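You operate a simulated robot arm through the tools that you are given. There is no shell and no other tool.

The job below is to be done with a simulated robot arm. You get a single attempt, and the scene is never put back.

JOB
Start the belt at medium speed.
Fine: close the tail guard first, then switch on and set the speed lever before you press Start. The handwheels, grease knobs, gates and chute flap stay as they are.

Only the result counts: the job must be done as asked and must still hold three seconds after the hand-in. Knocking over, shifting, dropping, spilling or breaking anything else fails it.

ROBOT AND FRAMES
A 6-joint arm with a two-finger gripper, fixed in place. Base frame: the origin is at the foot of the arm, x ahead of it, y to its left, z up. Units: mm, rad, N and s.
Its first joint turns from -2.897 to 2.897 rad. Payload 3.43 kg.
The tool frame sits at the grasp point between the pads (the TCP): z along the fingers, y along the line on which they close. The tips reach 20 mm beyond it. The gripper opens to 190 mm. The gripper's body begins 248 mm behind the TCP.
Orientation is told as [roll, pitch, yaw] about the base's x, y, z axes, in that order, counted from this pose: with the fingers straight down and closing along the base's y, the tool's x points along the base's -x, its y along +y and its z along -z.

CONTROLS
- The arm moves only by the tool servo_tool. Its argument "rows" is a list of rows, each a list of 3 entries, a list of its own where there are three numbers: the shift along the base's x, y, z in mm, then the turn, a rotation vector about the base's x, y, z in rad, then the opening, from 0 (shut) to 1 (fully open). In form: [[[dx, dy, dz], [ax, ay, az], hand], ...]. A call has 1 to 20 rows; each row shifts and turns the commanded pose from where the row before left it. A row lasts 0.2 s, in which the tool goes at most 50 mm and 0.15 rad; a call with a longer step from one row to the next is refused whole, and so is a gripper value outside its range. Where a pose cannot be reached the arm comes as near as it can. A force on the tool above 40 N (or 10 N above the force at the start of the call, whichever is more), or a blocked arm, ends the call early, and 0.2 s more pass. The fingers move at their own pace (about 153 mm/s each) and stop on an object; they squeeze with about 41 N. The grip force told is the motor's: it shows also when the fingers shut on nothing. Time passes only in rows, and 0.2 s behind the last, so rows that do not move let the fingers close. It gives the time, the measured TCP pose, the force on the tool (base axes), the opening and the grip force at its end, in the units of the frame above (readings bear some noise), with the torque about the TCP (base axes, N m) and any sound that the robot's microphone picked up.
- Cameras (640 x 400 px; columns grow to the right, rows downward): "scene" is fixed at [37.5, 499.2, 1660]; the picture's right is [-0.59, -0.80, 0.00], its down [-0.34, 0.25, -0.91] and it looks along [0.73, -0.54, -0.42] (base axes); focal length 274 px, centre (320, 200). "wrist" rides on the gripper at [70, -8, -288] in the tool frame; the picture's right is [0.12, 0.99, 0.00], its down [-0.96, 0.11, -0.25] and it looks along [-0.25, 0.03, 0.97] (tool axes); focal length 261 px, centre (320, 200). There is no depth. A picture from a camera that has moved, and an enlarged one, comes with that camera's place and axes in the base frame and with its lens. The place of the scene camera against the robot may be out by one fixed shift of up to 25 mm in any direction.
- capture(camera): a new picture of that camera. It takes no simulated time.
- move_column(by): slides the trunk up (or, below 0, down) by that many mm; the arm rides with it, the base frame stays. It gives what a move gives, with no picture.
- enlarge(camera, box): a new picture of the part [left, top, right, bottom] of that camera's present view, enlarged. It takes no simulated time.
- close_job(): hands the job in; it is judged then, once.

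Places have to be worked out from the pictures, the camera data and where the tool is seen. Open the gripper and draw the arm clear of the work before you hand the job in, unless the task says otherwise.

The tools are called after "Emit:" by a JSON object that holds its "api" and its "payload". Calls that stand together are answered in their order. servo_tool: Moves the arm, as the interface text tells. Its arguments: {"type":"object","properties":{"rows":{"type":"array","items":{"type":"array"}}},"required":["rows"]} The other tools are called the same way: move_column (by) slides the trunk up or down; capture (camera) takes a picture; enlarge (camera, box) takes an enlarged picture of a part of a camera's view; close_job () hands the job in.

At the start:

```text
time: 0.0
ee_pos: [506.2, 66.2, 1596.5]
tool_rot: [-0.002, 0.0, 0.0]
ft_force: [-0.3, 0.2, 0.1]
torque: [0.0, 0.0, -0.03]
finger_gap: 190.0
finger_force: 0.1
trunk travel left (down, up): [-375.0, 65.0]
```

scene: 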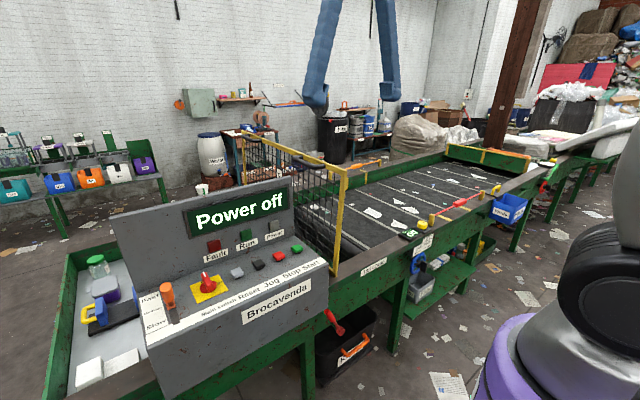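
wrist: 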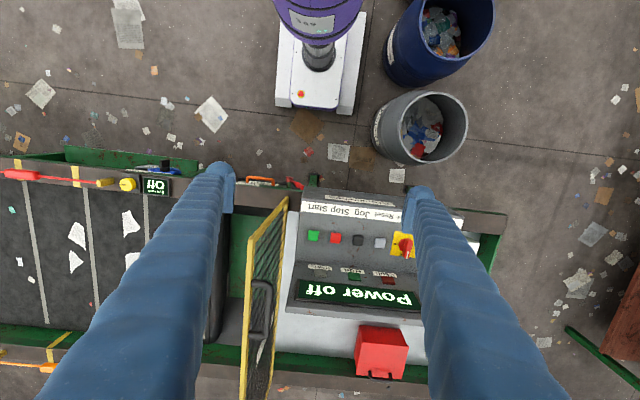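

I start by looking at the console, guard and lever in detail before moving anything.

Emit:
{"api": "enlarge", "payload": {"camera": "scene", "box": [100, 170, 340, 320]}}

Emit:
{"api": "enlarge", "payload": {"camera": "scene", "box": [220, 110, 380, 270]}}

Emit:
{"api": "enlarge", "payload": {"camera": "scene", "box": [360, 130, 560, 270]}}

Emit:
{"api": "enlarge", "payload": {"camera": "wrist", "box": [220, 160, 500, 400]}}

Emit:
{"api": "enlarge", "payload": {"camera": "wrist", "box": [0, 140, 240, 290]}}

```text
2.67 times, centred on (220, 245) of scene
camera zoom: at [37.5, 499.2, 1660.0], right [-0.59, -0.8, 0.0], down [-0.34, 0.25, -0.91], along [0.73, -0.54, -0.42], focal length 731 px, centre (587, 80)
```

zoom: 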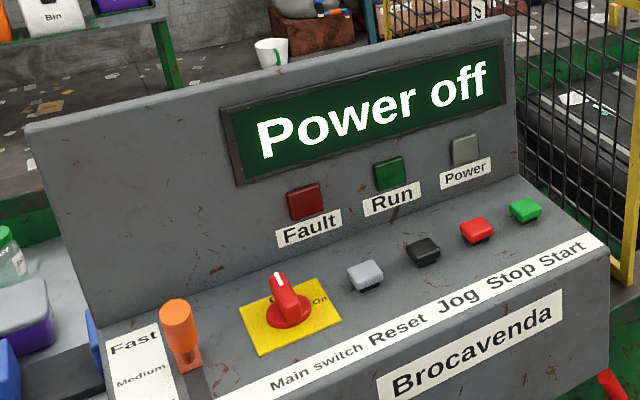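

```text
2.50 times, centred on (300, 190) of scene
camera zoom: at [37.5, 499.2, 1660.0], right [-0.59, -0.8, 0.0], down [-0.34, 0.25, -0.91], along [0.73, -0.54, -0.42], focal length 685 px, centre (370, 225)
```

zoom: 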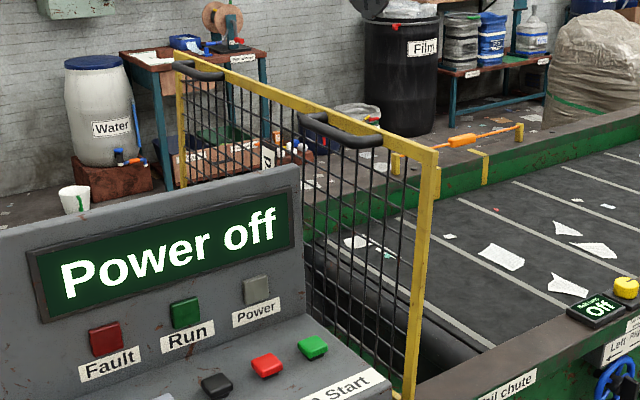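

```text
2.86 times, centred on (460, 200) of scene
camera zoom: at [37.5, 499.2, 1660.0], right [-0.59, -0.8, 0.0], down [-0.34, 0.25, -0.91], along [0.73, -0.54, -0.42], focal length 783 px, centre (-80, 200)
```

zoom: 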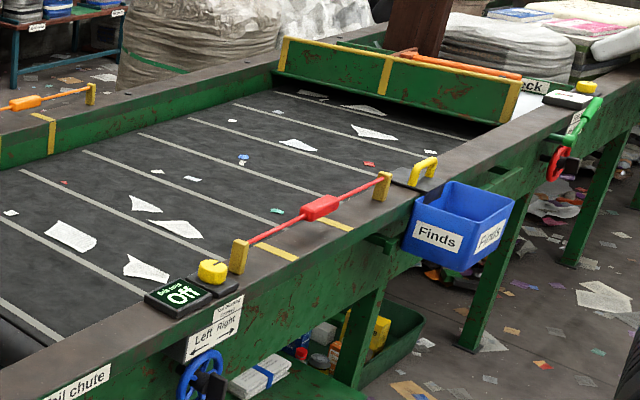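

```text
1.67 times, centred on (360, 280) of wrist
camera zoom: at [435.6, 58.3, 1884.2], right [-0.12, 0.99, 0.0], down [0.96, 0.11, 0.25], along [0.25, 0.03, -0.97], focal length 434 px, centre (253, 67)
```

zoom: 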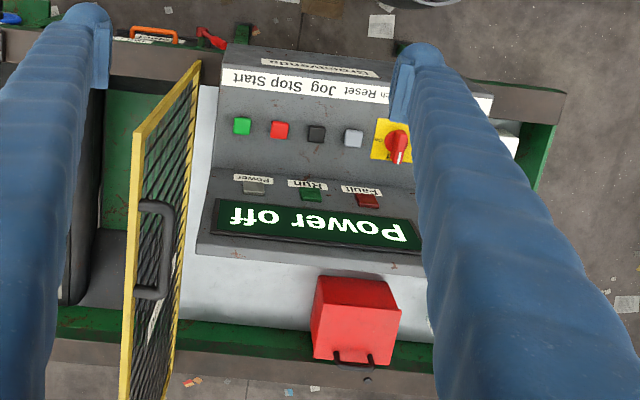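

```text
2.67 times, centred on (120, 215) of wrist
camera zoom: at [435.6, 58.3, 1884.2], right [-0.12, 0.99, 0.0], down [0.96, 0.11, 0.25], along [0.25, 0.03, -0.97], focal length 695 px, centre (853, 160)
```

zoom: 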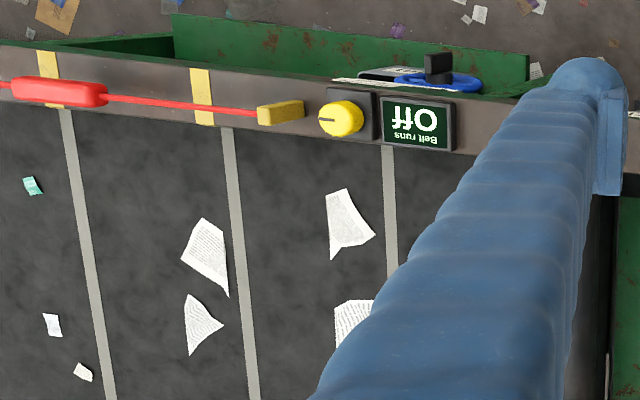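

The console shows a main switch, a row of buttons and an orange lever. The tail guard stands open at the tail end of the belt. I zoom in on the labels and the guard's hinge area.

Emit:
{"api": "enlarge", "payload": {"camera": "scene", "box": [120, 260, 240, 370]}}

Emit:
{"api": "enlarge", "payload": {"camera": "scene", "box": [390, 220, 450, 260]}}

Emit:
{"api": "enlarge", "payload": {"camera": "scene", "box": [290, 220, 410, 380]}}

Emit:
{"api": "enlarge", "payload": {"camera": "scene", "box": [230, 120, 310, 190]}}

Emit:
{"api": "enlarge", "payload": {"camera": "scene", "box": [160, 260, 260, 310]}}

Emit:
{"api": "enlarge", "payload": {"camera": "wrist", "box": [190, 170, 310, 400]}}

```text
3.64 times, centred on (180, 315) of scene
camera zoom: at [37.5, 499.2, 1660.0], right [-0.59, -0.8, 0.0], down [-0.34, 0.25, -0.91], along [0.73, -0.54, -0.42], focal length 997 px, centre (829, -218)
```

zoom: 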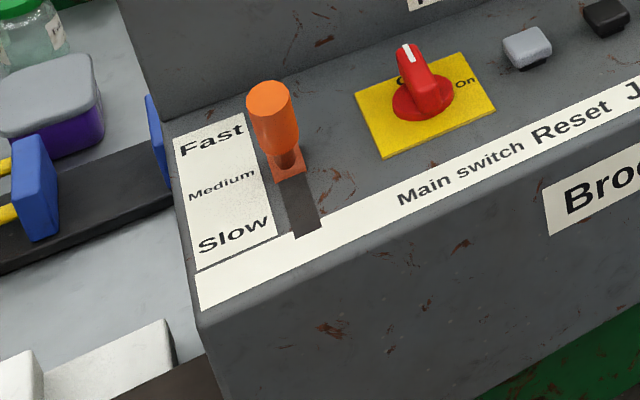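

```text
10.00 times, centred on (420, 240) of scene
camera zoom: at [37.5, 499.2, 1660.0], right [-0.59, -0.8, 0.0], down [-0.34, 0.25, -0.91], along [0.73, -0.54, -0.42], focal length 2741 px, centre (-680, -200)
```

zoom: 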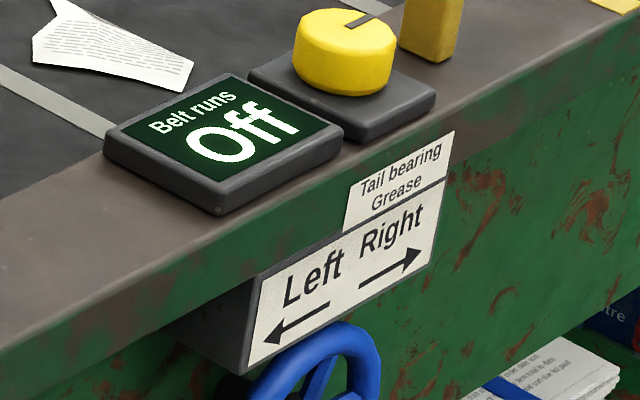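

```text
2.50 times, centred on (350, 300) of scene
camera zoom: at [37.5, 499.2, 1660.0], right [-0.59, -0.8, 0.0], down [-0.34, 0.25, -0.91], along [0.73, -0.54, -0.42], focal length 685 px, centre (245, -50)
```

zoom: 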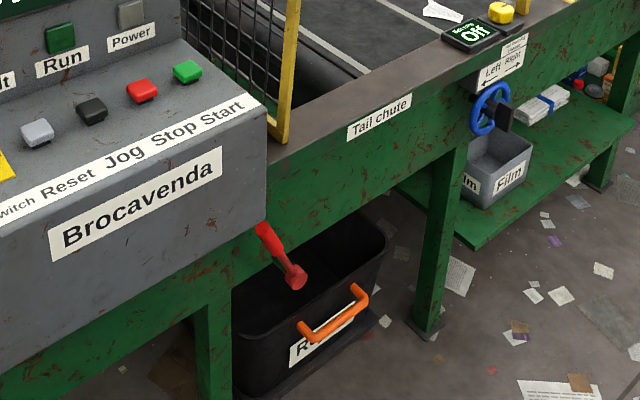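

```text
5.71 times, centred on (270, 155) of scene
camera zoom: at [37.5, 499.2, 1660.0], right [-0.59, -0.8, 0.0], down [-0.34, 0.25, -0.91], along [0.73, -0.54, -0.42], focal length 1566 px, centre (606, 457)
```

zoom: 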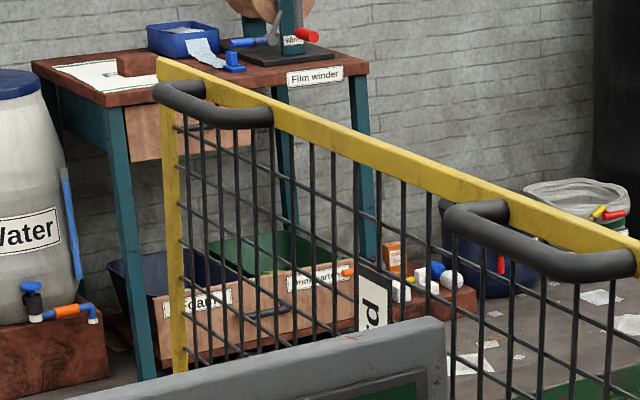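

```text
6.40 times, centred on (210, 285) of scene
camera zoom: at [37.5, 499.2, 1660.0], right [-0.59, -0.8, 0.0], down [-0.34, 0.25, -0.91], along [0.73, -0.54, -0.42], focal length 1754 px, centre (1024, -344)
```

zoom: 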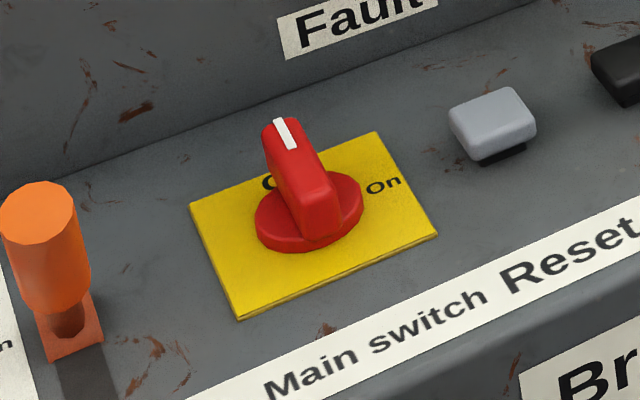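

```text
1.74 times, centred on (250, 285) of wrist
camera zoom: at [435.6, 58.3, 1884.2], right [-0.12, 0.99, 0.0], down [0.96, 0.11, 0.25], along [0.25, 0.03, -0.97], focal length 453 px, centre (442, 52)
```

zoom: 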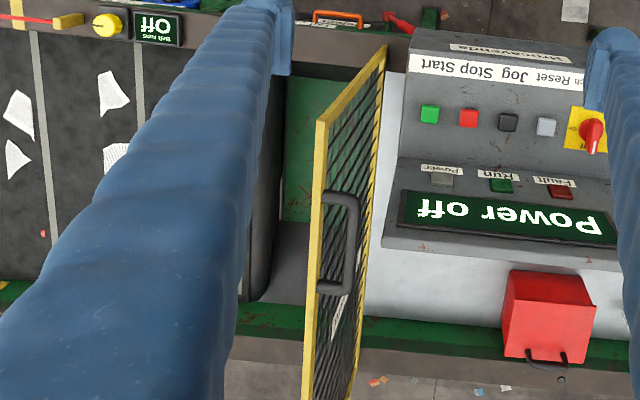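

The lever slot reads Fast / Medium / Slow, with the lever now at the Fast end. The main switch points to Off, and the On mark is to its right. The guard looks hinged along its bottom edge. I move the arm sideways at this safe height for a second view of the guard and tail.

Emit:
{"api": "servo_tool", "payload": {"rows": [[[0, -45, 0], [0, 0, 0], 1], [[0, -45, 0], [0, 0, 0], 1], [[0, -45, 0], [0, 0, 0], 1], [[0, -45, 0], [0, 0, 0], 1], [[0, -45, 0], [0, 0, 0], 1], [[0, -45, 0], [0, 0, 0], 1], [[0, 0, 0], [0, 0, 0], 1]]}}

Emit:
{"api": "capture", "payload": {"camera": "wrist"}}

Emit:
{"api": "capture", "payload": {"camera": "scene"}}

```text
time: 1.6
ee_pos: [504.2, -204.6, 1597.0]
tool_rot: [-0.001, 0.001, -0.001]
ft_force: [0.4, 0.2, 0.7]
torque: [-0.06, -0.02, 0.01]
finger_gap: 190.0
finger_force: 0.1
trunk travel left (down, up): [-375.0, 65.0]
```

```text
taken
camera wrist: at [432.8, -211.0, 1885.2], right [-0.12, 0.99, 0.0], down [0.96, 0.12, 0.25], along [0.25, 0.03, -0.97], focal length 261 px, centre (320, 200)
```

wrist: 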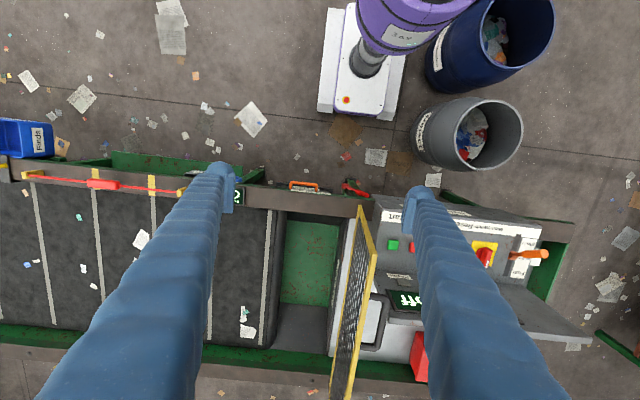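

```text
taken
```

scene: 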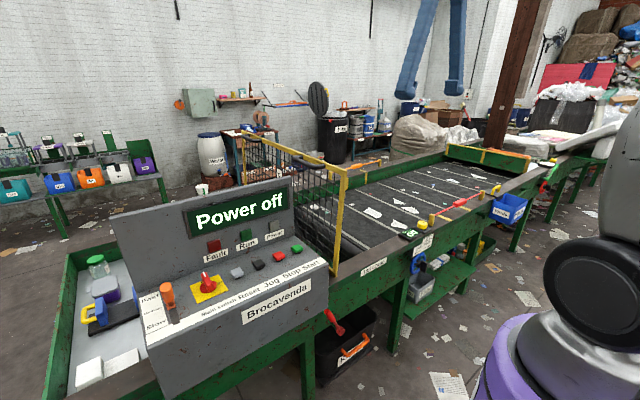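

From two wrist views I place the guard's near bottom corner at about (675, -36, 995) and its near top corner at about (676, -62, 1365). Its handles are on the +y face, so it closes by laying down toward -y over the tail drum. I move above the +y side of the guard with the fingers shut, staying high.

Emit:
{"api": "servo_tool", "payload": {"rows": [[[28, 38, 0], [0, 0, 0], 0], [[28, 38, 0], [0, 0, 0], 0], [[28, 38, 0], [0, 0, 0], 0], [[28, 38, 0], [0, 0, 0], 0], [[28, 38, 0], [0, 0, 0], 0], [[28, 38, 0], [0, 0, 0], 0], [[28, 38, 0], [0, 0, 0], 0], [[0, 0, 0], [0, 0, 0], 0]]}}

Emit:
{"api": "capture", "payload": {"camera": "wrist"}}

Emit:
{"api": "capture", "payload": {"camera": "scene"}}

```text
time: 3.4
ee_pos: [702.0, 62.9, 1600.2]
tool_rot: [-0.002, -0.001, -0.002]
ft_force: [-0.3, -0.9, 0.0]
torque: [0.0, -0.21, -0.01]
finger_gap: 0.0
finger_force: 34.3
trunk travel left (down, up): [-375.0, 65.0]
```

```text
taken
camera wrist: at [631.6, 54.9, 1888.1], right [-0.12, 0.99, 0.0], down [0.96, 0.11, 0.25], along [0.25, 0.03, -0.97], focal length 261 px, centre (320, 200)
```

wrist: 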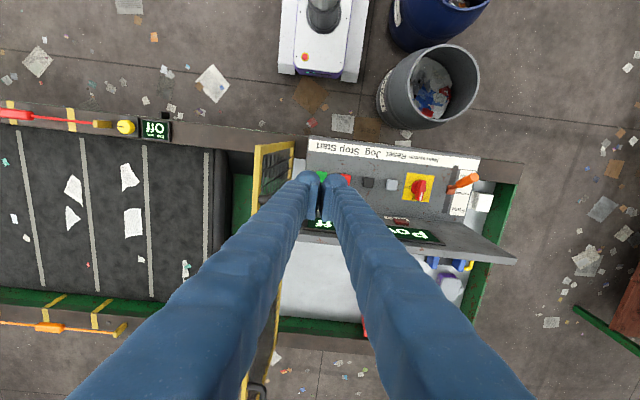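

```text
taken
```

scene: 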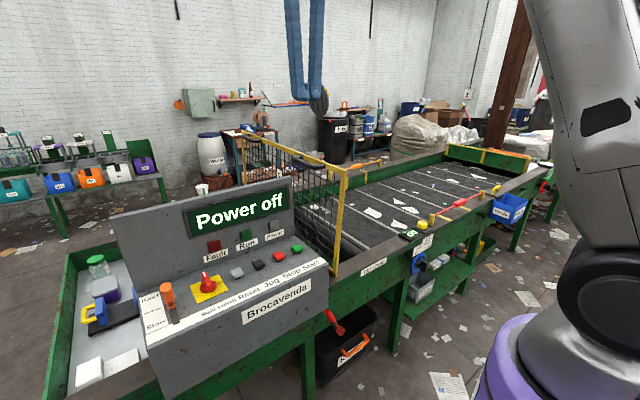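

The wrist view confirms the guard's top corner at about (675, -62, 1365). I go to (720, 63) and lower until the fingertips are about 35 mm below the top rail, on its +y side.

Emit:
{"api": "servo_tool", "payload": {"rows": [[[9, 0, -40], [0, 0, 0], 0], [[9, 0, -40], [0, 0, 0], 0], [[0, 0, -45], [0, 0, 0], 0], [[0, 0, -45], [0, 0, 0], 0], [[0, 0, -45], [0, 0, 0], 0], [[0, 0, -30], [0, 0, 0], 0], [[0, 0, 0], [0, 0, 0], 0]]}}

Emit:
{"api": "capture", "payload": {"camera": "wrist"}}

Emit:
{"api": "enlarge", "payload": {"camera": "scene", "box": [220, 80, 400, 280]}}

```text
time: 5.0
ee_pos: [721.2, 63.8, 1349.9]
tool_rot: [0.0, 0.002, 0.001]
ft_force: [-1.1, -1.2, 0.7]
torque: [0.01, -0.03, -0.01]
finger_gap: 0.1
finger_force: 34.1
trunk travel left (down, up): [-375.0, 65.0]
```

```text
taken
camera wrist: at [650.4, 55.2, 1638.6], right [-0.12, 0.99, 0.0], down [0.96, 0.11, 0.25], along [0.25, 0.03, -0.97], focal length 261 px, centre (320, 200)
```

wrist: 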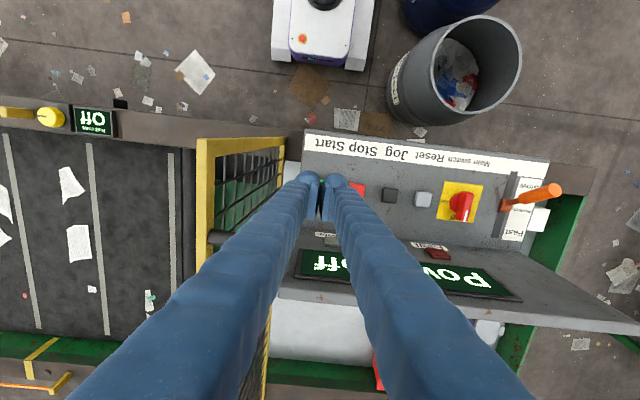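

```text
2.00 times, centred on (310, 180) of scene
camera zoom: at [37.5, 499.2, 1660.0], right [-0.59, -0.8, 0.0], down [-0.34, 0.25, -0.91], along [0.73, -0.54, -0.42], focal length 548 px, centre (340, 240)
```

zoom: 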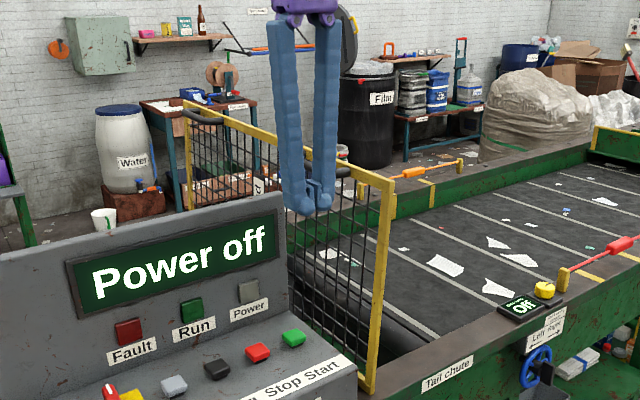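

The tip sits level with the top rail and clear of the near handle. I move toward -y until it touches the rail, then push a little to see how the hinge behaves.

Emit:
{"api": "servo_tool", "payload": {"rows": [[[0, -25, 0], [0, 0, 0], 0], [[0, -25, 0], [0, 0, 0], 0], [[0, -20, 0], [0, 0, 0], 0], [[0, -15, 0], [0, 0, 0], 0], [[0, -10, 0], [0, 0, 0], 0], [[0, -10, 0], [0, 0, 0], 0], [[0, -10, 0], [0, 0, 0], 0], [[0, -10, 0], [0, 0, 0], 0]]}}

Emit:
{"api": "capture", "payload": {"camera": "wrist"}}

Emit:
{"api": "enlarge", "payload": {"camera": "scene", "box": [220, 80, 400, 280]}}

```text
time: 6.8
ee_pos: [721.4, -61.6, 1351.7]
tool_rot: [0.0, 0.0, 0.0]
ft_force: [-1.1, 1.4, 0.0]
torque: [0.1, 0.06, 0.01]
finger_gap: 0.0
finger_force: 34.2
trunk travel left (down, up): [-375.0, 65.0]
```

```text
taken
camera wrist: at [650.0, -71.6, 1639.3], right [-0.12, 0.99, 0.0], down [0.96, 0.11, 0.25], along [0.24, 0.03, -0.97], focal length 261 px, centre (320, 200)
```

wrist: 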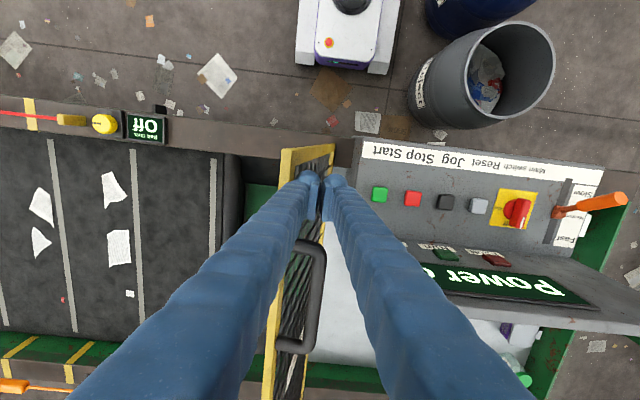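

```text
2.00 times, centred on (310, 180) of scene
camera zoom: at [37.5, 499.2, 1660.0], right [-0.59, -0.8, 0.0], down [-0.34, 0.25, -0.91], along [0.73, -0.54, -0.42], focal length 548 px, centre (340, 240)
```

zoom: 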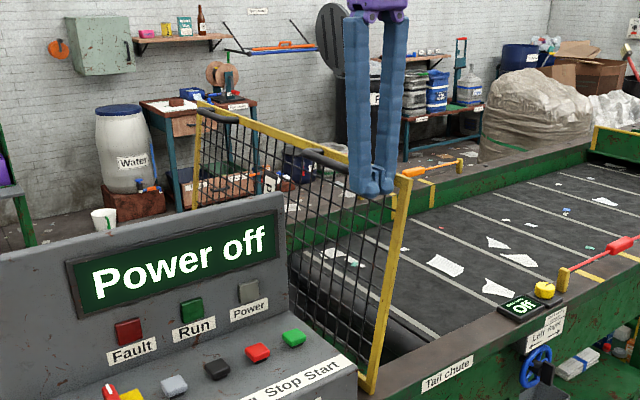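

The guard moves easily, with only about 1–2 N on the tool. I hold still for a moment to see whether it stays put or falls by itself.

Emit:
{"api": "servo_tool", "payload": {"rows": [[[0, 0, 0], [0, 0, 0], 0], [[0, 0, 0], [0, 0, 0], 0], [[0, 0, 0], [0, 0, 0], 0]]}}

Emit:
{"api": "capture", "payload": {"camera": "wrist"}}

Emit:
{"api": "enlarge", "payload": {"camera": "scene", "box": [220, 80, 400, 280]}}

```text
time: 7.6
ee_pos: [721.1, -63.3, 1351.4]
tool_rot: [0.0, -0.001, 0.0]
ft_force: [0.2, 1.2, 0.8]
torque: [-0.04, 0.0, 0.02]
finger_gap: 0.0
finger_force: 34.6
trunk travel left (down, up): [-375.0, 65.0]
```

```text
taken
camera wrist: at [649.8, -71.1, 1639.5], right [-0.12, 0.99, 0.0], down [0.96, 0.11, 0.25], along [0.25, 0.03, -0.97], focal length 261 px, centre (320, 200)
```

wrist: 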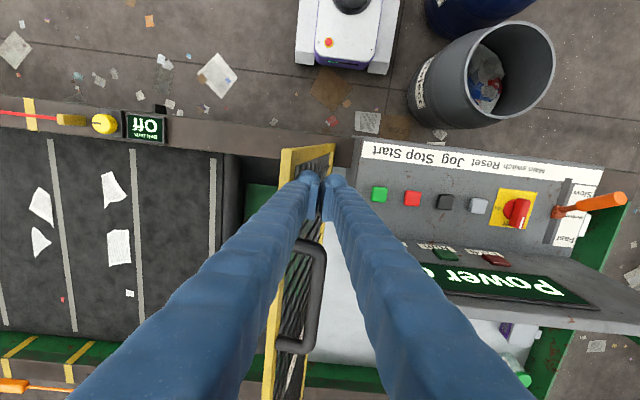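

```text
2.00 times, centred on (310, 180) of scene
camera zoom: at [37.5, 499.2, 1660.0], right [-0.59, -0.8, 0.0], down [-0.34, 0.25, -0.91], along [0.73, -0.54, -0.42], focal length 548 px, centre (340, 240)
```

zoom: 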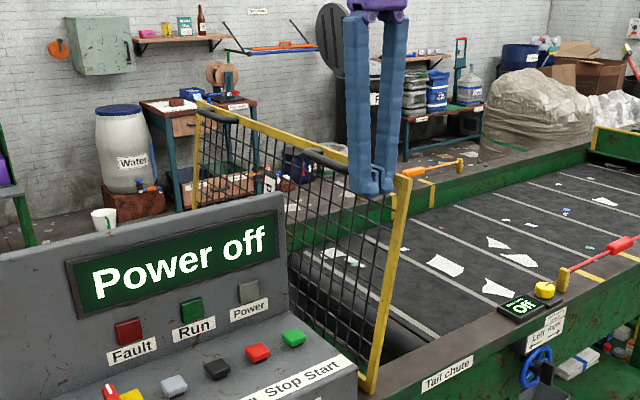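

The guard stays where it is left, so its hinge has friction. I follow the arc around the hinge at about y=-33, z=997, down to roughly 46 degrees.

Emit:
{"api": "servo_tool", "payload": {"rows": [[[0, -24.4, -4.3], [0, 0, 0], 0], [[0, -22.8, -5.6], [0, 0, 0], 0], [[0, -22.4, -7.3], [0, 0, 0], 0], [[0, -21.8, -8.9], [0, 0, 0], 0], [[0, -21.1, -10.3], [0, 0, 0], 0], [[0, -20.4, -11.7], [0, 0, 0], 0], [[0, -19.5, -13.2], [0, 0, 0], 0], [[0, -18.5, -14.4], [0, 0, 0], 0], [[0, -17.5, -15.8], [0, 0, 0], 0]]}}

Emit:
{"api": "capture", "payload": {"camera": "wrist"}}

Emit:
{"api": "enlarge", "payload": {"camera": "scene", "box": [220, 80, 460, 280]}}

```text
time: 9.6
ee_pos: [722.0, -251.6, 1258.3]
tool_rot: [0.001, -0.002, 0.001]
ft_force: [0.6, -0.6, -0.6]
torque: [0.06, 0.02, -0.02]
finger_gap: 0.0
finger_force: 34.3
trunk travel left (down, up): [-375.0, 65.0]
```

```text
taken
camera wrist: at [652.1, -260.2, 1547.3], right [-0.12, 0.99, 0.0], down [0.96, 0.11, 0.25], along [0.24, 0.03, -0.97], focal length 261 px, centre (320, 200)
```

wrist: 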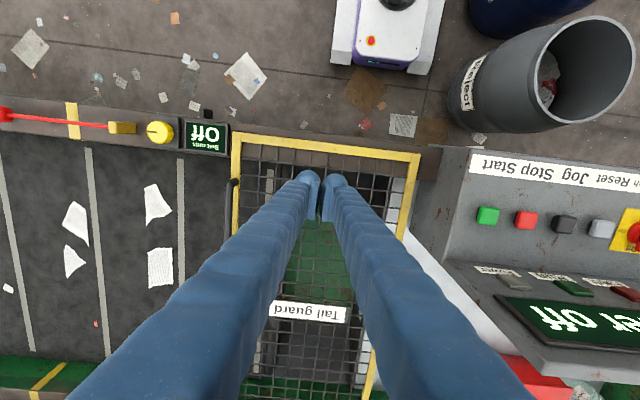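

```text
2.00 times, centred on (340, 180) of scene
camera zoom: at [37.5, 499.2, 1660.0], right [-0.59, -0.8, 0.0], down [-0.34, 0.25, -0.91], along [0.73, -0.54, -0.42], focal length 548 px, centre (280, 240)
```

zoom: 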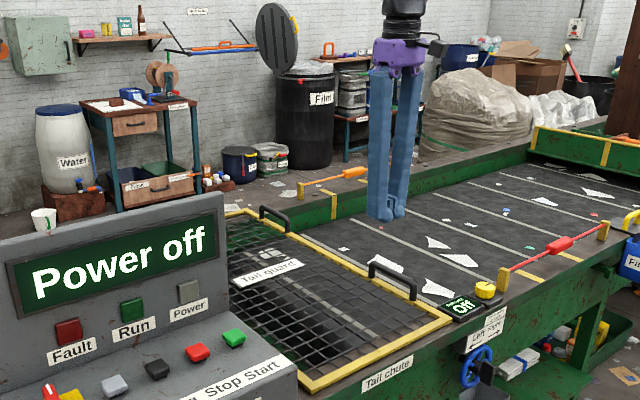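

The guard went over on its own and now lies flat over the tail, with the "Tail guard" label and handles on top. I check that it is fully seated and that nothing shifted.

Emit:
{"api": "enlarge", "payload": {"camera": "scene", "box": [290, 180, 440, 280]}}

Emit:
{"api": "enlarge", "payload": {"camera": "wrist", "box": [190, 110, 450, 270]}}

Emit:
{"api": "capture", "payload": {"camera": "scene"}}

```text
4.00 times, centred on (365, 230) of scene
camera zoom: at [37.5, 499.2, 1660.0], right [-0.59, -0.8, 0.0], down [-0.34, 0.25, -0.91], along [0.73, -0.54, -0.42], focal length 1096 px, centre (140, 80)
```

zoom: 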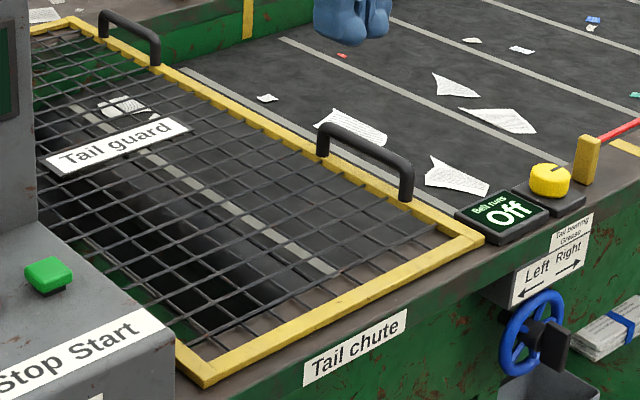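

```text
2.46 times, centred on (320, 190) of wrist
camera zoom: at [652.1, -260.2, 1547.3], right [-0.12, 0.99, 0.0], down [0.96, 0.11, 0.25], along [0.24, 0.03, -0.97], focal length 642 px, centre (320, 225)
```

zoom: 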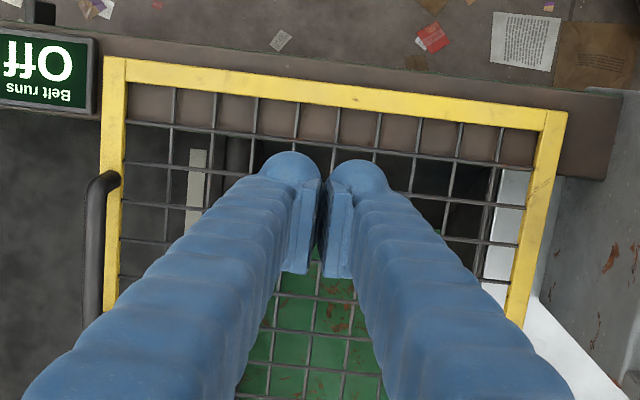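

```text
taken
```

scene: 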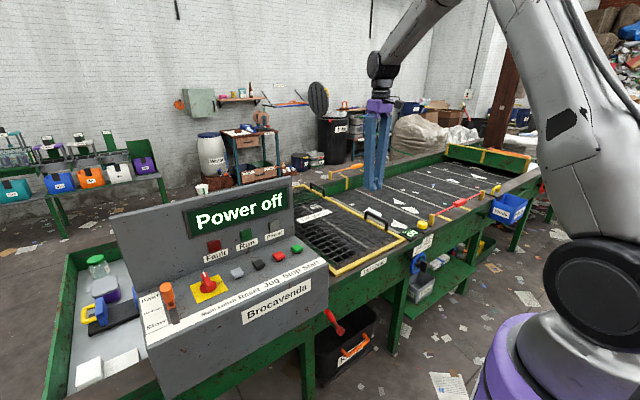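

The guard lies flat on the rails. Now I raise the arm and move over the console for close views of the main switch, lever and buttons.

Emit:
{"api": "servo_tool", "payload": {"rows": [[[0, 0, 45], [0, 0, 0], 0], [[0, 0, 45], [0, 0, 0], 0], [[0, 0, 45], [0, 0, 0], 0], [[8, 45, 5], [0, 0, 0], 0], [[8, 45, 0], [0, 0, 0], 0], [[8, 45, 0], [0, 0, 0], 0], [[8, 45, 0], [0, 0, 0], 0], [[8, 45, 0], [0, 0, 0], 0], [[8, 45, 0], [0, 0, 0], 0], [[8, 45, 0], [0, 0, 0], 0], [[0, 45, 0], [0, 0, 0], 0], [[0, 0, 0], [0, 0, 0], 0]]}}

Emit:
{"api": "capture", "payload": {"camera": "wrist"}}

Emit:
{"api": "capture", "payload": {"camera": "scene"}}

```text
time: 12.2
ee_pos: [777.3, 109.5, 1400.1]
tool_rot: [0.0, 0.0, 0.0]
ft_force: [0.5, -0.6, 0.4]
torque: [0.05, 0.02, 0.0]
finger_gap: 0.0
finger_force: 34.5
trunk travel left (down, up): [-375.0, 65.0]
```

```text
taken
camera wrist: at [707.2, 102.4, 1687.0], right [-0.12, 0.99, 0.0], down [0.96, 0.11, 0.25], along [0.25, 0.03, -0.97], focal length 261 px, centre (320, 200)
```

wrist: 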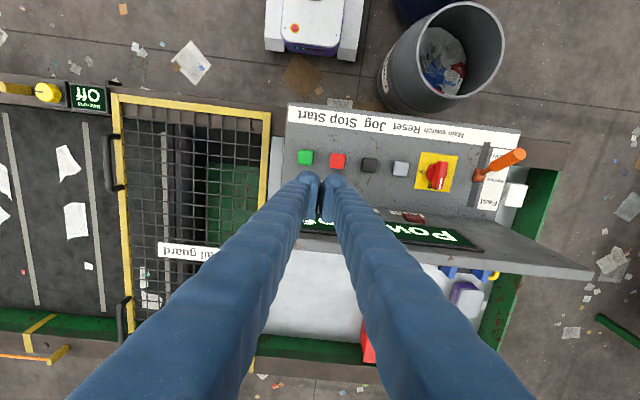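

```text
taken
```

scene: 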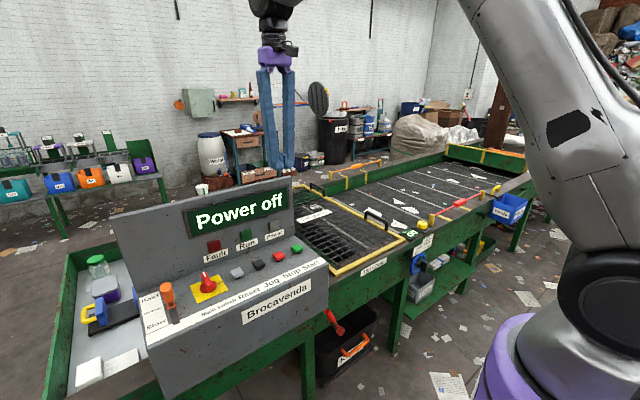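

Emit:
{"api": "enlarge", "payload": {"camera": "wrist", "box": [270, 90, 540, 260]}}

Emit:
{"api": "enlarge", "payload": {"camera": "wrist", "box": [380, 120, 540, 220]}}

```text
2.35 times, centred on (405, 175) of wrist
camera zoom: at [707.2, 102.4, 1687.0], right [-0.12, 0.99, 0.0], down [0.96, 0.11, 0.25], along [0.25, 0.03, -0.97], focal length 613 px, centre (120, 259)
```

zoom: 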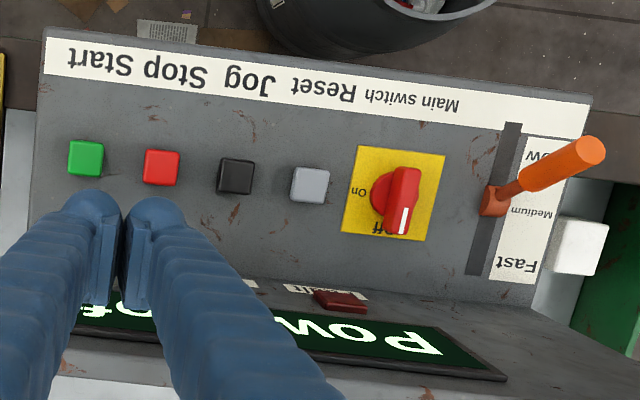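

```text
4.00 times, centred on (460, 170) of wrist
camera zoom: at [707.2, 102.4, 1687.0], right [-0.12, 0.99, 0.0], down [0.96, 0.11, 0.25], along [0.25, 0.03, -0.97], focal length 1043 px, centre (-240, 320)
```

zoom: 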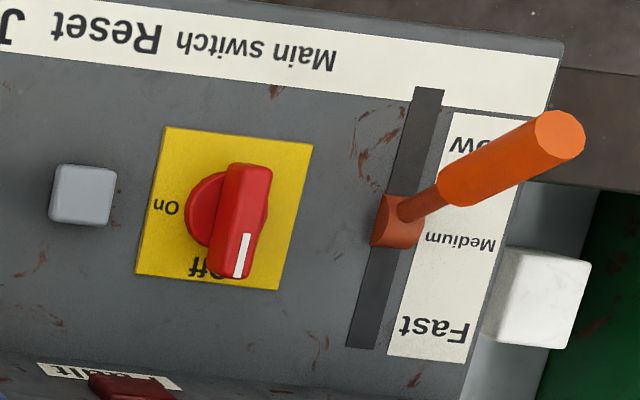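

From above, the knob's white mark points at Off (toward +x) and On is on its -y side, a quarter turn. From this angle the speed lever looks close to the Medium mark. I go closer over the switch and lever to measure both.

Emit:
{"api": "servo_tool", "payload": {"rows": [[[3, 40, -25], [0, 0, 0], 0], [[3, 40, -25], [0, 0, 0], 0], [[3, 40, -25], [0, 0, 0], 0], [[3, 20, -5], [0, 0, 0], 0], [[0, 0, 0], [0, 0, 0], 0]]}}

Emit:
{"api": "capture", "payload": {"camera": "wrist"}}

Emit:
{"api": "enlarge", "payload": {"camera": "wrist", "box": [260, 60, 480, 200]}}

Emit:
{"api": "enlarge", "payload": {"camera": "scene", "box": [130, 260, 230, 340]}}

```text
time: 13.4
ee_pos: [790.3, 250.2, 1321.4]
tool_rot: [0.001, 0.001, -0.003]
ft_force: [-0.1, -0.1, 0.0]
torque: [0.03, 0.0, 0.02]
finger_gap: 0.2
finger_force: 34.0
trunk travel left (down, up): [-375.0, 65.0]
```

```text
taken
camera wrist: at [719.4, 241.7, 1608.3], right [-0.12, 0.99, 0.0], down [0.96, 0.11, 0.25], along [0.25, 0.03, -0.97], focal length 261 px, centre (320, 200)
```

wrist: 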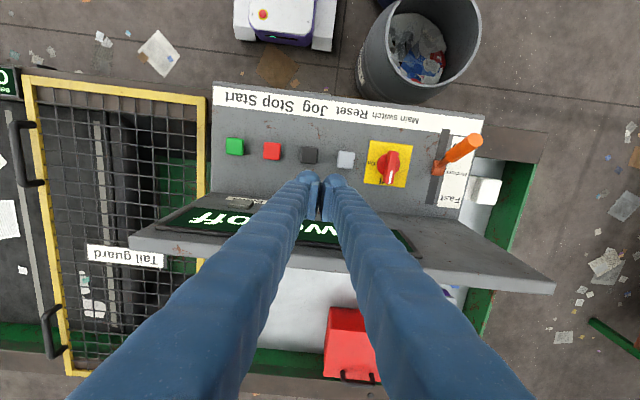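

```text
2.86 times, centred on (370, 130) of wrist
camera zoom: at [719.4, 241.7, 1608.3], right [-0.12, 0.99, 0.0], down [0.96, 0.11, 0.25], along [0.25, 0.03, -0.97], focal length 745 px, centre (177, 400)
```

zoom: 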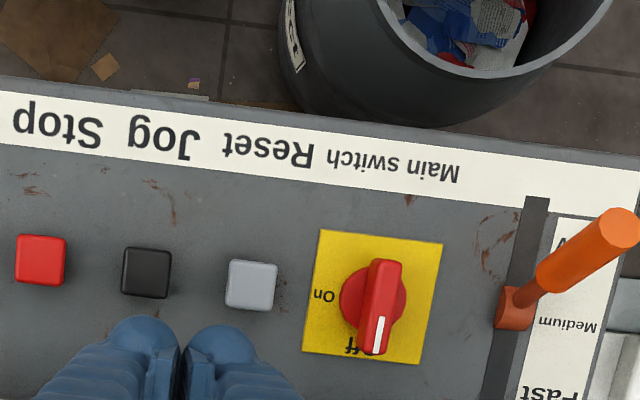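

```text
5.00 times, centred on (180, 300) of scene
camera zoom: at [37.5, 499.2, 1660.0], right [-0.59, -0.8, 0.0], down [-0.34, 0.25, -0.91], along [0.73, -0.54, -0.42], focal length 1370 px, centre (1020, -300)
```

zoom: 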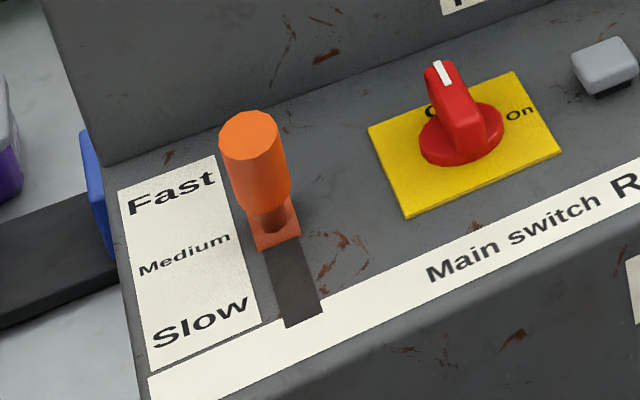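

I get the plate centred at about (767, 391) on a flat desk at z≈1058, with the knob bar's top at z≈1085–1095. The lever pivots at about (761, 491) and its top is at about (702, 487, 1180), so it leans to the Slow side and Medium should be upright. I move above the knob with the fingers open about 66 mm.

Emit:
{"api": "servo_tool", "payload": {"rows": [[[-6, 35, -20], [0, 0, 0], 0.35], [[-6, 35, -20], [0, 0, 0], 0.35], [[-6, 35, -20], [0, 0, 0], 0.35], [[-5, 34, -20], [0, 0, 0], 0.35], [[0, 0, -41], [0, 0, 0], 0.35], [[0, 0, 0], [0, 0, 0], 0.35]]}}

Emit:
{"api": "capture", "payload": {"camera": "wrist"}}

Emit:
{"api": "enlarge", "payload": {"camera": "wrist", "box": [240, 70, 440, 220]}}

Emit:
{"api": "enlarge", "payload": {"camera": "scene", "box": [120, 180, 280, 320]}}

```text
time: 14.8
ee_pos: [763.8, 389.3, 1197.1]
tool_rot: [-0.001, -0.001, 0.0]
ft_force: [0.5, 0.1, 0.2]
torque: [0.02, -0.02, 0.01]
finger_gap: 66.6
finger_force: 0.1
trunk travel left (down, up): [-375.0, 65.0]
```

```text
taken
camera wrist: at [693.7, 381.4, 1485.1], right [-0.12, 0.99, 0.0], down [0.96, 0.12, 0.25], along [0.25, 0.03, -0.97], focal length 261 px, centre (320, 200)
```

wrist: 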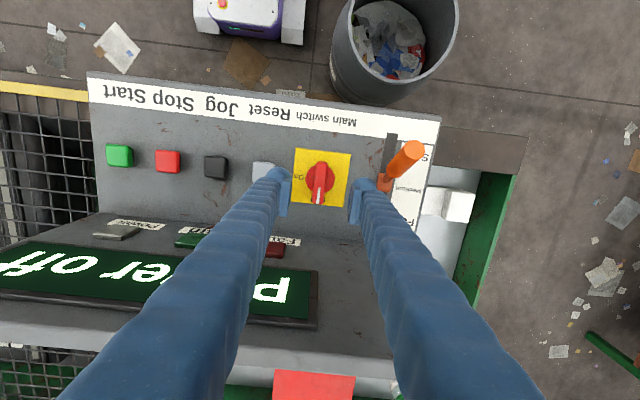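

```text
2.67 times, centred on (340, 145) of wrist
camera zoom: at [693.7, 381.4, 1485.1], right [-0.12, 0.99, 0.0], down [0.96, 0.12, 0.25], along [0.25, 0.03, -0.97], focal length 695 px, centre (267, 347)
```

zoom: 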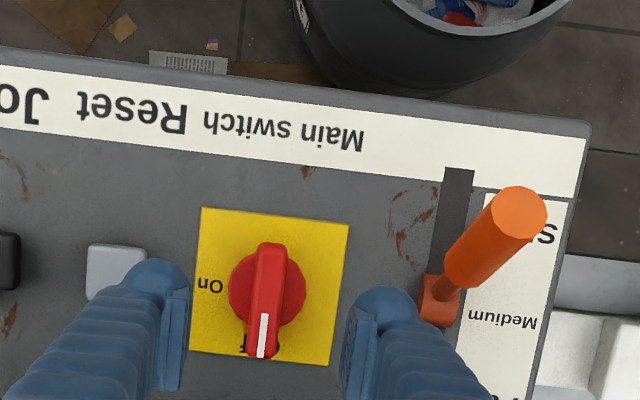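

```text
2.86 times, centred on (200, 250) of scene
camera zoom: at [37.5, 499.2, 1660.0], right [-0.59, -0.8, 0.0], down [-0.34, 0.25, -0.91], along [0.73, -0.54, -0.42], focal length 783 px, centre (663, 57)
```

zoom: 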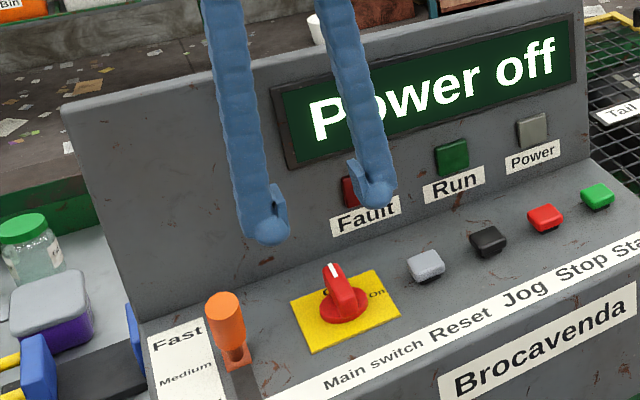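

The knob axis is at about (766.5, 390), and the bar lies along x between the fingers. I centre the tool and lower in small steps around the bar.

Emit:
{"api": "servo_tool", "payload": {"rows": [[[2.5, 1, -25], [0, 0, 0], 0.35], [[0, 0, -25], [0, 0, 0], 0.35], [[0, 0, -20], [0, 0, 0], 0.35], [[0, 0, -15], [0, 0, 0], 0.35], [[0, 0, -5], [0, 0, 0], 0.35], [[0, 0, 0], [0, 0, 0], 0.35]]}}

Emit:
{"api": "enlarge", "payload": {"camera": "wrist", "box": [240, 70, 440, 220]}}

Emit:
{"api": "enlarge", "payload": {"camera": "scene", "box": [140, 220, 260, 310]}}

```text
time: 16.2
ee_pos: [767.9, 389.6, 1109.5]
tool_rot: [0.001, -0.001, 0.0]
ft_force: [-0.4, 0.1, -0.7]
torque: [0.03, 0.01, 0.02]
finger_gap: 66.8
finger_force: 0.0
trunk travel left (down, up): [-375.0, 65.0]
```

```text
2.67 times, centred on (340, 145) of wrist
camera zoom: at [698.0, 381.1, 1396.8], right [-0.12, 0.99, 0.0], down [0.96, 0.11, 0.25], along [0.24, 0.03, -0.97], focal length 695 px, centre (267, 347)
```

zoom: 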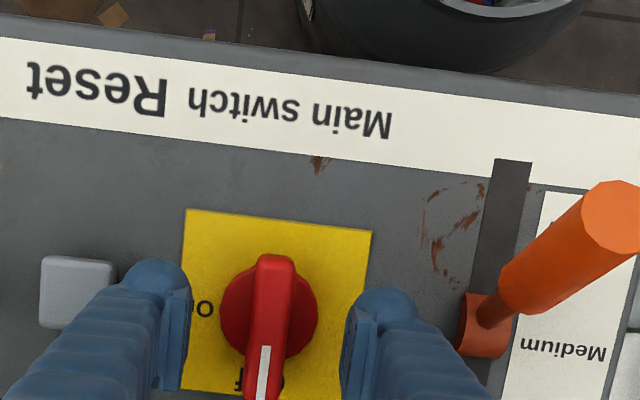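

```text
4.44 times, centred on (200, 265) of scene
camera zoom: at [37.5, 499.2, 1660.0], right [-0.59, -0.8, 0.0], down [-0.34, 0.25, -0.91], along [0.73, -0.54, -0.42], focal length 1218 px, centre (853, -89)
```

zoom: 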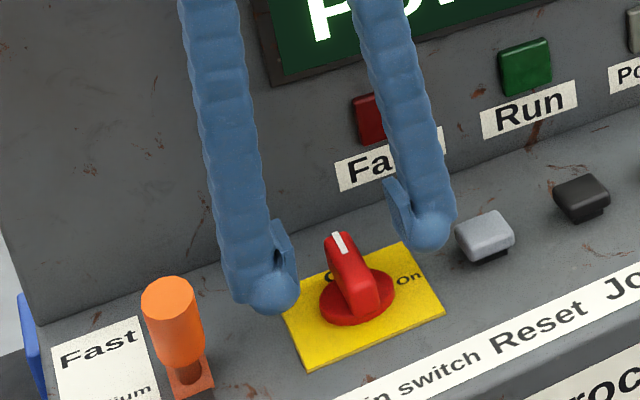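

The tips are still above the disc with the bar centred between them. I lower another 15 mm and close on the bar.

Emit:
{"api": "servo_tool", "payload": {"rows": [[[-1, 0.5, -5], [0, 0, 0], 0.35], [[0, 0, -5], [0, 0, 0], 0.35], [[0, 0, -5], [0, 0, 0], 0.35], [[0, 0, 0], [0, 0, 0], 0.2], [[0, 0, 0], [0, 0, 0], 0]]}}

Emit:
{"api": "enlarge", "payload": {"camera": "wrist", "box": [240, 70, 440, 220]}}

Emit:
{"api": "enlarge", "payload": {"camera": "scene", "box": [140, 220, 260, 310]}}

```text
time: 17.4
ee_pos: [767.1, 389.5, 1093.6]
tool_rot: [0.001, 0.001, 0.0]
ft_force: [-0.5, 3.1, -0.2]
torque: [0.04, 0.03, 0.02]
finger_gap: 17.1
finger_force: 45.0
trunk travel left (down, up): [-375.0, 65.0]
```

```text
2.67 times, centred on (340, 145) of wrist
camera zoom: at [696.9, 381.6, 1381.5], right [-0.12, 0.99, 0.0], down [0.96, 0.11, 0.25], along [0.25, 0.03, -0.97], focal length 695 px, centre (267, 347)
```

zoom: 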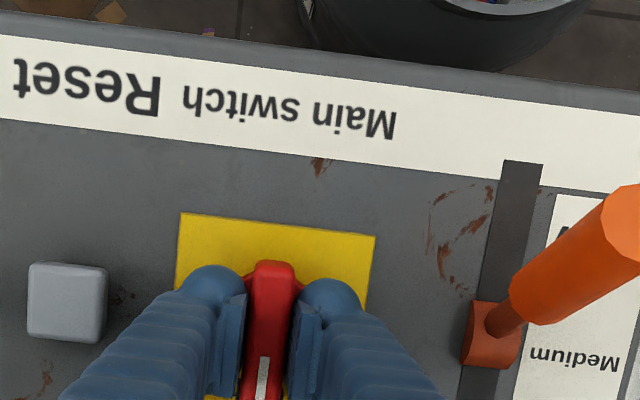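

```text
4.44 times, centred on (200, 265) of scene
camera zoom: at [37.5, 499.2, 1660.0], right [-0.59, -0.8, 0.0], down [-0.34, 0.25, -0.91], along [0.73, -0.54, -0.42], focal length 1218 px, centre (853, -89)
```

zoom: 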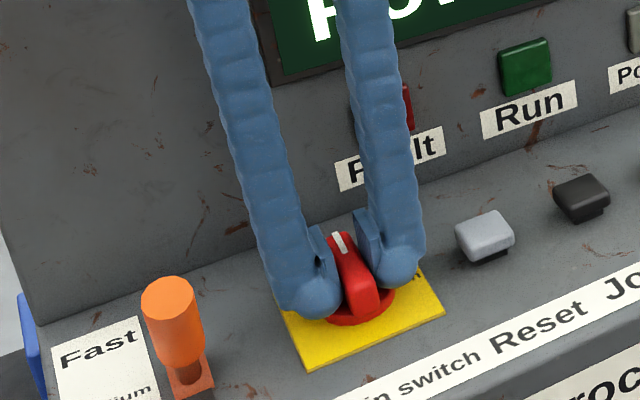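

The fingers hold the 17 mm bar. I turn clockwise, seen from above, in steps, starting with about half the quarter turn.

Emit:
{"api": "servo_tool", "payload": {"rows": [[[0, 0.5, 0], [0, 0, -0.12], 0], [[0, 0.5, 0], [0, 0, -0.12], 0], [[0, 0, 0], [0, 0, -0.12], 0], [[0, 0, 0], [0, 0, -0.12], 0], [[0, 0, 0], [0, 0, -0.12], 0], [[0, 0, 0], [0, 0, -0.12], 0], [[0, 0, 0], [0, 0, 0], 0]]}}

Emit:
{"api": "enlarge", "payload": {"camera": "scene", "box": [120, 180, 280, 320]}}

```text
time: 19.0
ee_pos: [766.8, 388.7, 1093.8]
tool_rot: [-0.001, 0.001, -0.723]
ft_force: [-5.0, -17.9, -4.3]
torque: [-0.24, -0.11, 0.04]
finger_gap: 17.0
finger_force: 44.8
trunk travel left (down, up): [-375.0, 65.0]
```

```text
2.86 times, centred on (200, 250) of scene
camera zoom: at [37.5, 499.2, 1660.0], right [-0.59, -0.8, 0.0], down [-0.34, 0.25, -0.91], along [0.73, -0.54, -0.42], focal length 783 px, centre (663, 57)
```

zoom: 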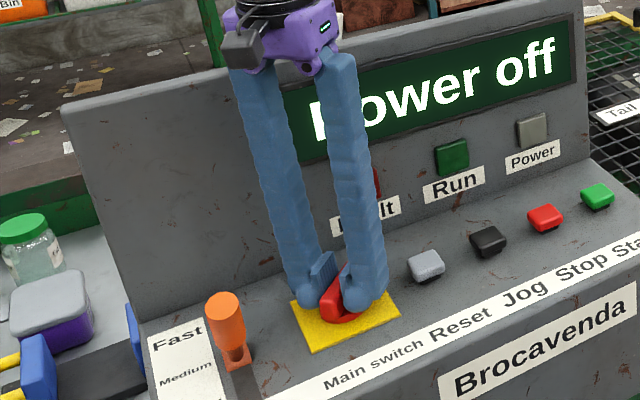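

The knob turns with the grip. The 18 N side load says my centre is about 1–2 mm too far in +y, so I correct that while turning further.

Emit:
{"api": "servo_tool", "payload": {"rows": [[[-0.5, -1.2, 0], [0, 0, 0], 0], [[0, -0.5, 0], [0, 0, -0.1], 0], [[0, 0, 0], [0, 0, -0.12], 0], [[0, 0, 0], [0, 0, -0.12], 0], [[0, 0, 0], [0, 0, -0.12], 0], [[0, 0, 0], [0, 0, -0.12], 0], [[0, 0, 0], [0, 0, 0], 0]]}}

Emit:
{"api": "enlarge", "payload": {"camera": "scene", "box": [120, 180, 280, 320]}}

```text
time: 20.6
ee_pos: [765.3, 387.7, 1093.2]
tool_rot: [-0.002, -0.001, -1.301]
ft_force: [-12.5, -13.3, -4.5]
torque: [-0.13, 0.08, -0.03]
finger_gap: 17.1
finger_force: 45.0
trunk travel left (down, up): [-375.0, 65.0]
```

```text
2.86 times, centred on (200, 250) of scene
camera zoom: at [37.5, 499.2, 1660.0], right [-0.59, -0.8, 0.0], down [-0.34, 0.25, -0.91], along [0.73, -0.54, -0.42], focal length 783 px, centre (663, 57)
```

zoom: 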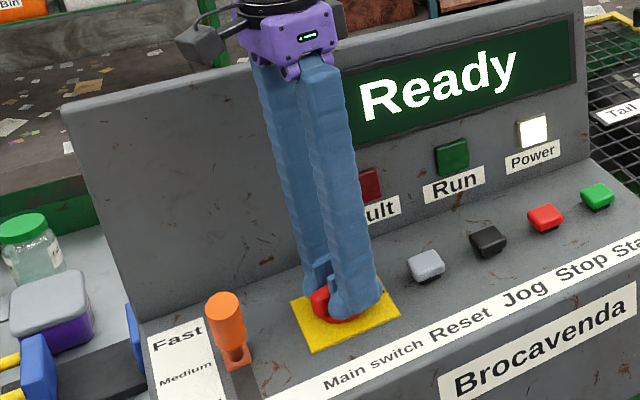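

The display now reads "Ready" and the Power lamp is lit. I turn the remaining ~0.27 rad so the knob sits fully at On, easing the side load.

Emit:
{"api": "servo_tool", "payload": {"rows": [[[-1, -1, 0], [0, 0, -0.09], 0], [[0, 0, 0], [0, 0, -0.09], 0], [[0, 0, 0], [0, 0, -0.09], 0], [[0, 0, 0], [0, 0, 0], 0]]}}

Emit:
{"api": "enlarge", "payload": {"camera": "scene", "box": [140, 220, 260, 310]}}

Emit:
{"api": "capture", "payload": {"camera": "wrist"}}

```text
time: 21.6
ee_pos: [765.9, 387.1, 1094.4]
tool_rot: [-0.003, 0.0, -1.571]
ft_force: [-7.2, -11.5, -6.7]
torque: [-0.05, 0.03, 0.03]
finger_gap: 16.7
finger_force: 45.1
trunk travel left (down, up): [-375.0, 65.0]
```

```text
4.44 times, centred on (200, 265) of scene
camera zoom: at [37.5, 499.2, 1660.0], right [-0.59, -0.8, 0.0], down [-0.34, 0.25, -0.91], along [0.73, -0.54, -0.42], focal length 1218 px, centre (853, -89)
```

zoom: 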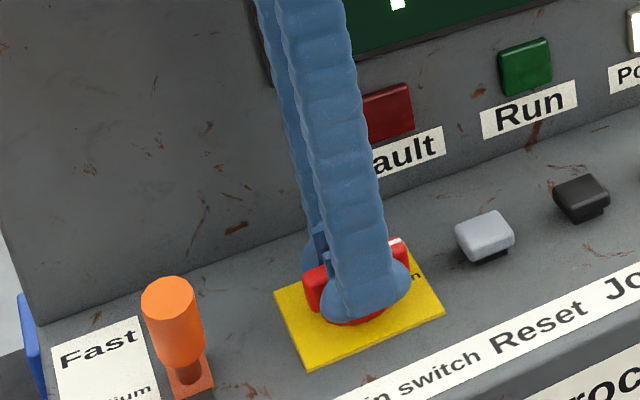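

```text
taken
camera wrist: at [757.0, 458.5, 1381.5], right [0.99, 0.12, 0.0], down [0.11, -0.96, 0.25], along [0.03, -0.25, -0.97], focal length 261 px, centre (320, 200)
```

wrist: 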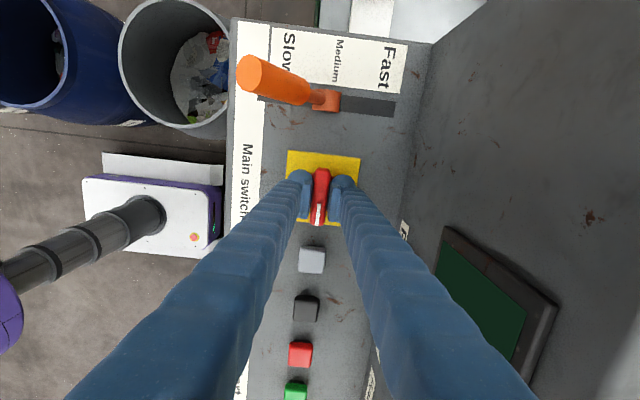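

The knob's mark now points at On and the display says Ready. I open the fingers modestly and lift straight up off the knob.

Emit:
{"api": "servo_tool", "payload": {"rows": [[[0, 0, 0], [0, 0, 0], 0.3], [[0, 0, 0], [0, 0, 0], 0.3], [[0, 0, 15], [0, 0, 0], 0.3], [[0, 0, 35], [0, 0, 0], 0.3], [[0, 0, 45], [0, 0, 0], 0.3], [[0, 0, 45], [0, 0, 0], 0.3], [[0, 0, 45], [0, 0, 0], 0.3], [[0, 0, 0], [0, 0, 0], 0.3]]}}

Emit:
{"api": "enlarge", "payload": {"camera": "scene", "box": [120, 180, 320, 340]}}

Emit:
{"api": "capture", "payload": {"camera": "wrist"}}

```text
time: 23.4
ee_pos: [765.5, 387.1, 1277.5]
tool_rot: [-0.001, 0.0, -1.571]
ft_force: [0.3, -0.4, -0.3]
torque: [0.0, 0.02, 0.0]
finger_gap: 57.0
finger_force: 0.0
trunk travel left (down, up): [-375.0, 65.0]
```

```text
2.50 times, centred on (220, 260) of scene
camera zoom: at [37.5, 499.2, 1660.0], right [-0.59, -0.8, 0.0], down [-0.34, 0.25, -0.91], along [0.73, -0.54, -0.42], focal length 685 px, centre (570, 50)
```

zoom: 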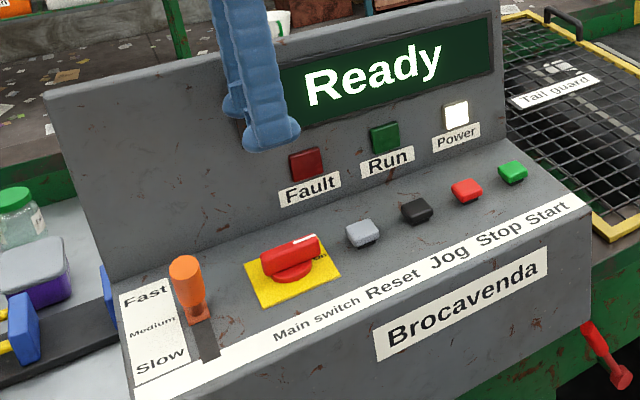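

```text
taken
camera wrist: at [757.8, 458.5, 1565.5], right [0.99, 0.12, 0.0], down [0.12, -0.96, 0.25], along [0.03, -0.25, -0.97], focal length 261 px, centre (320, 200)
```

wrist: 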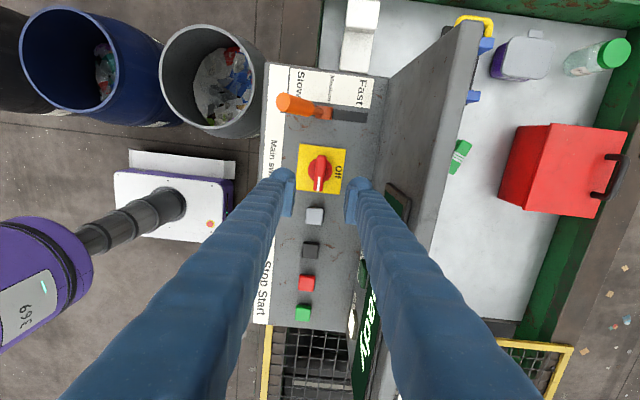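

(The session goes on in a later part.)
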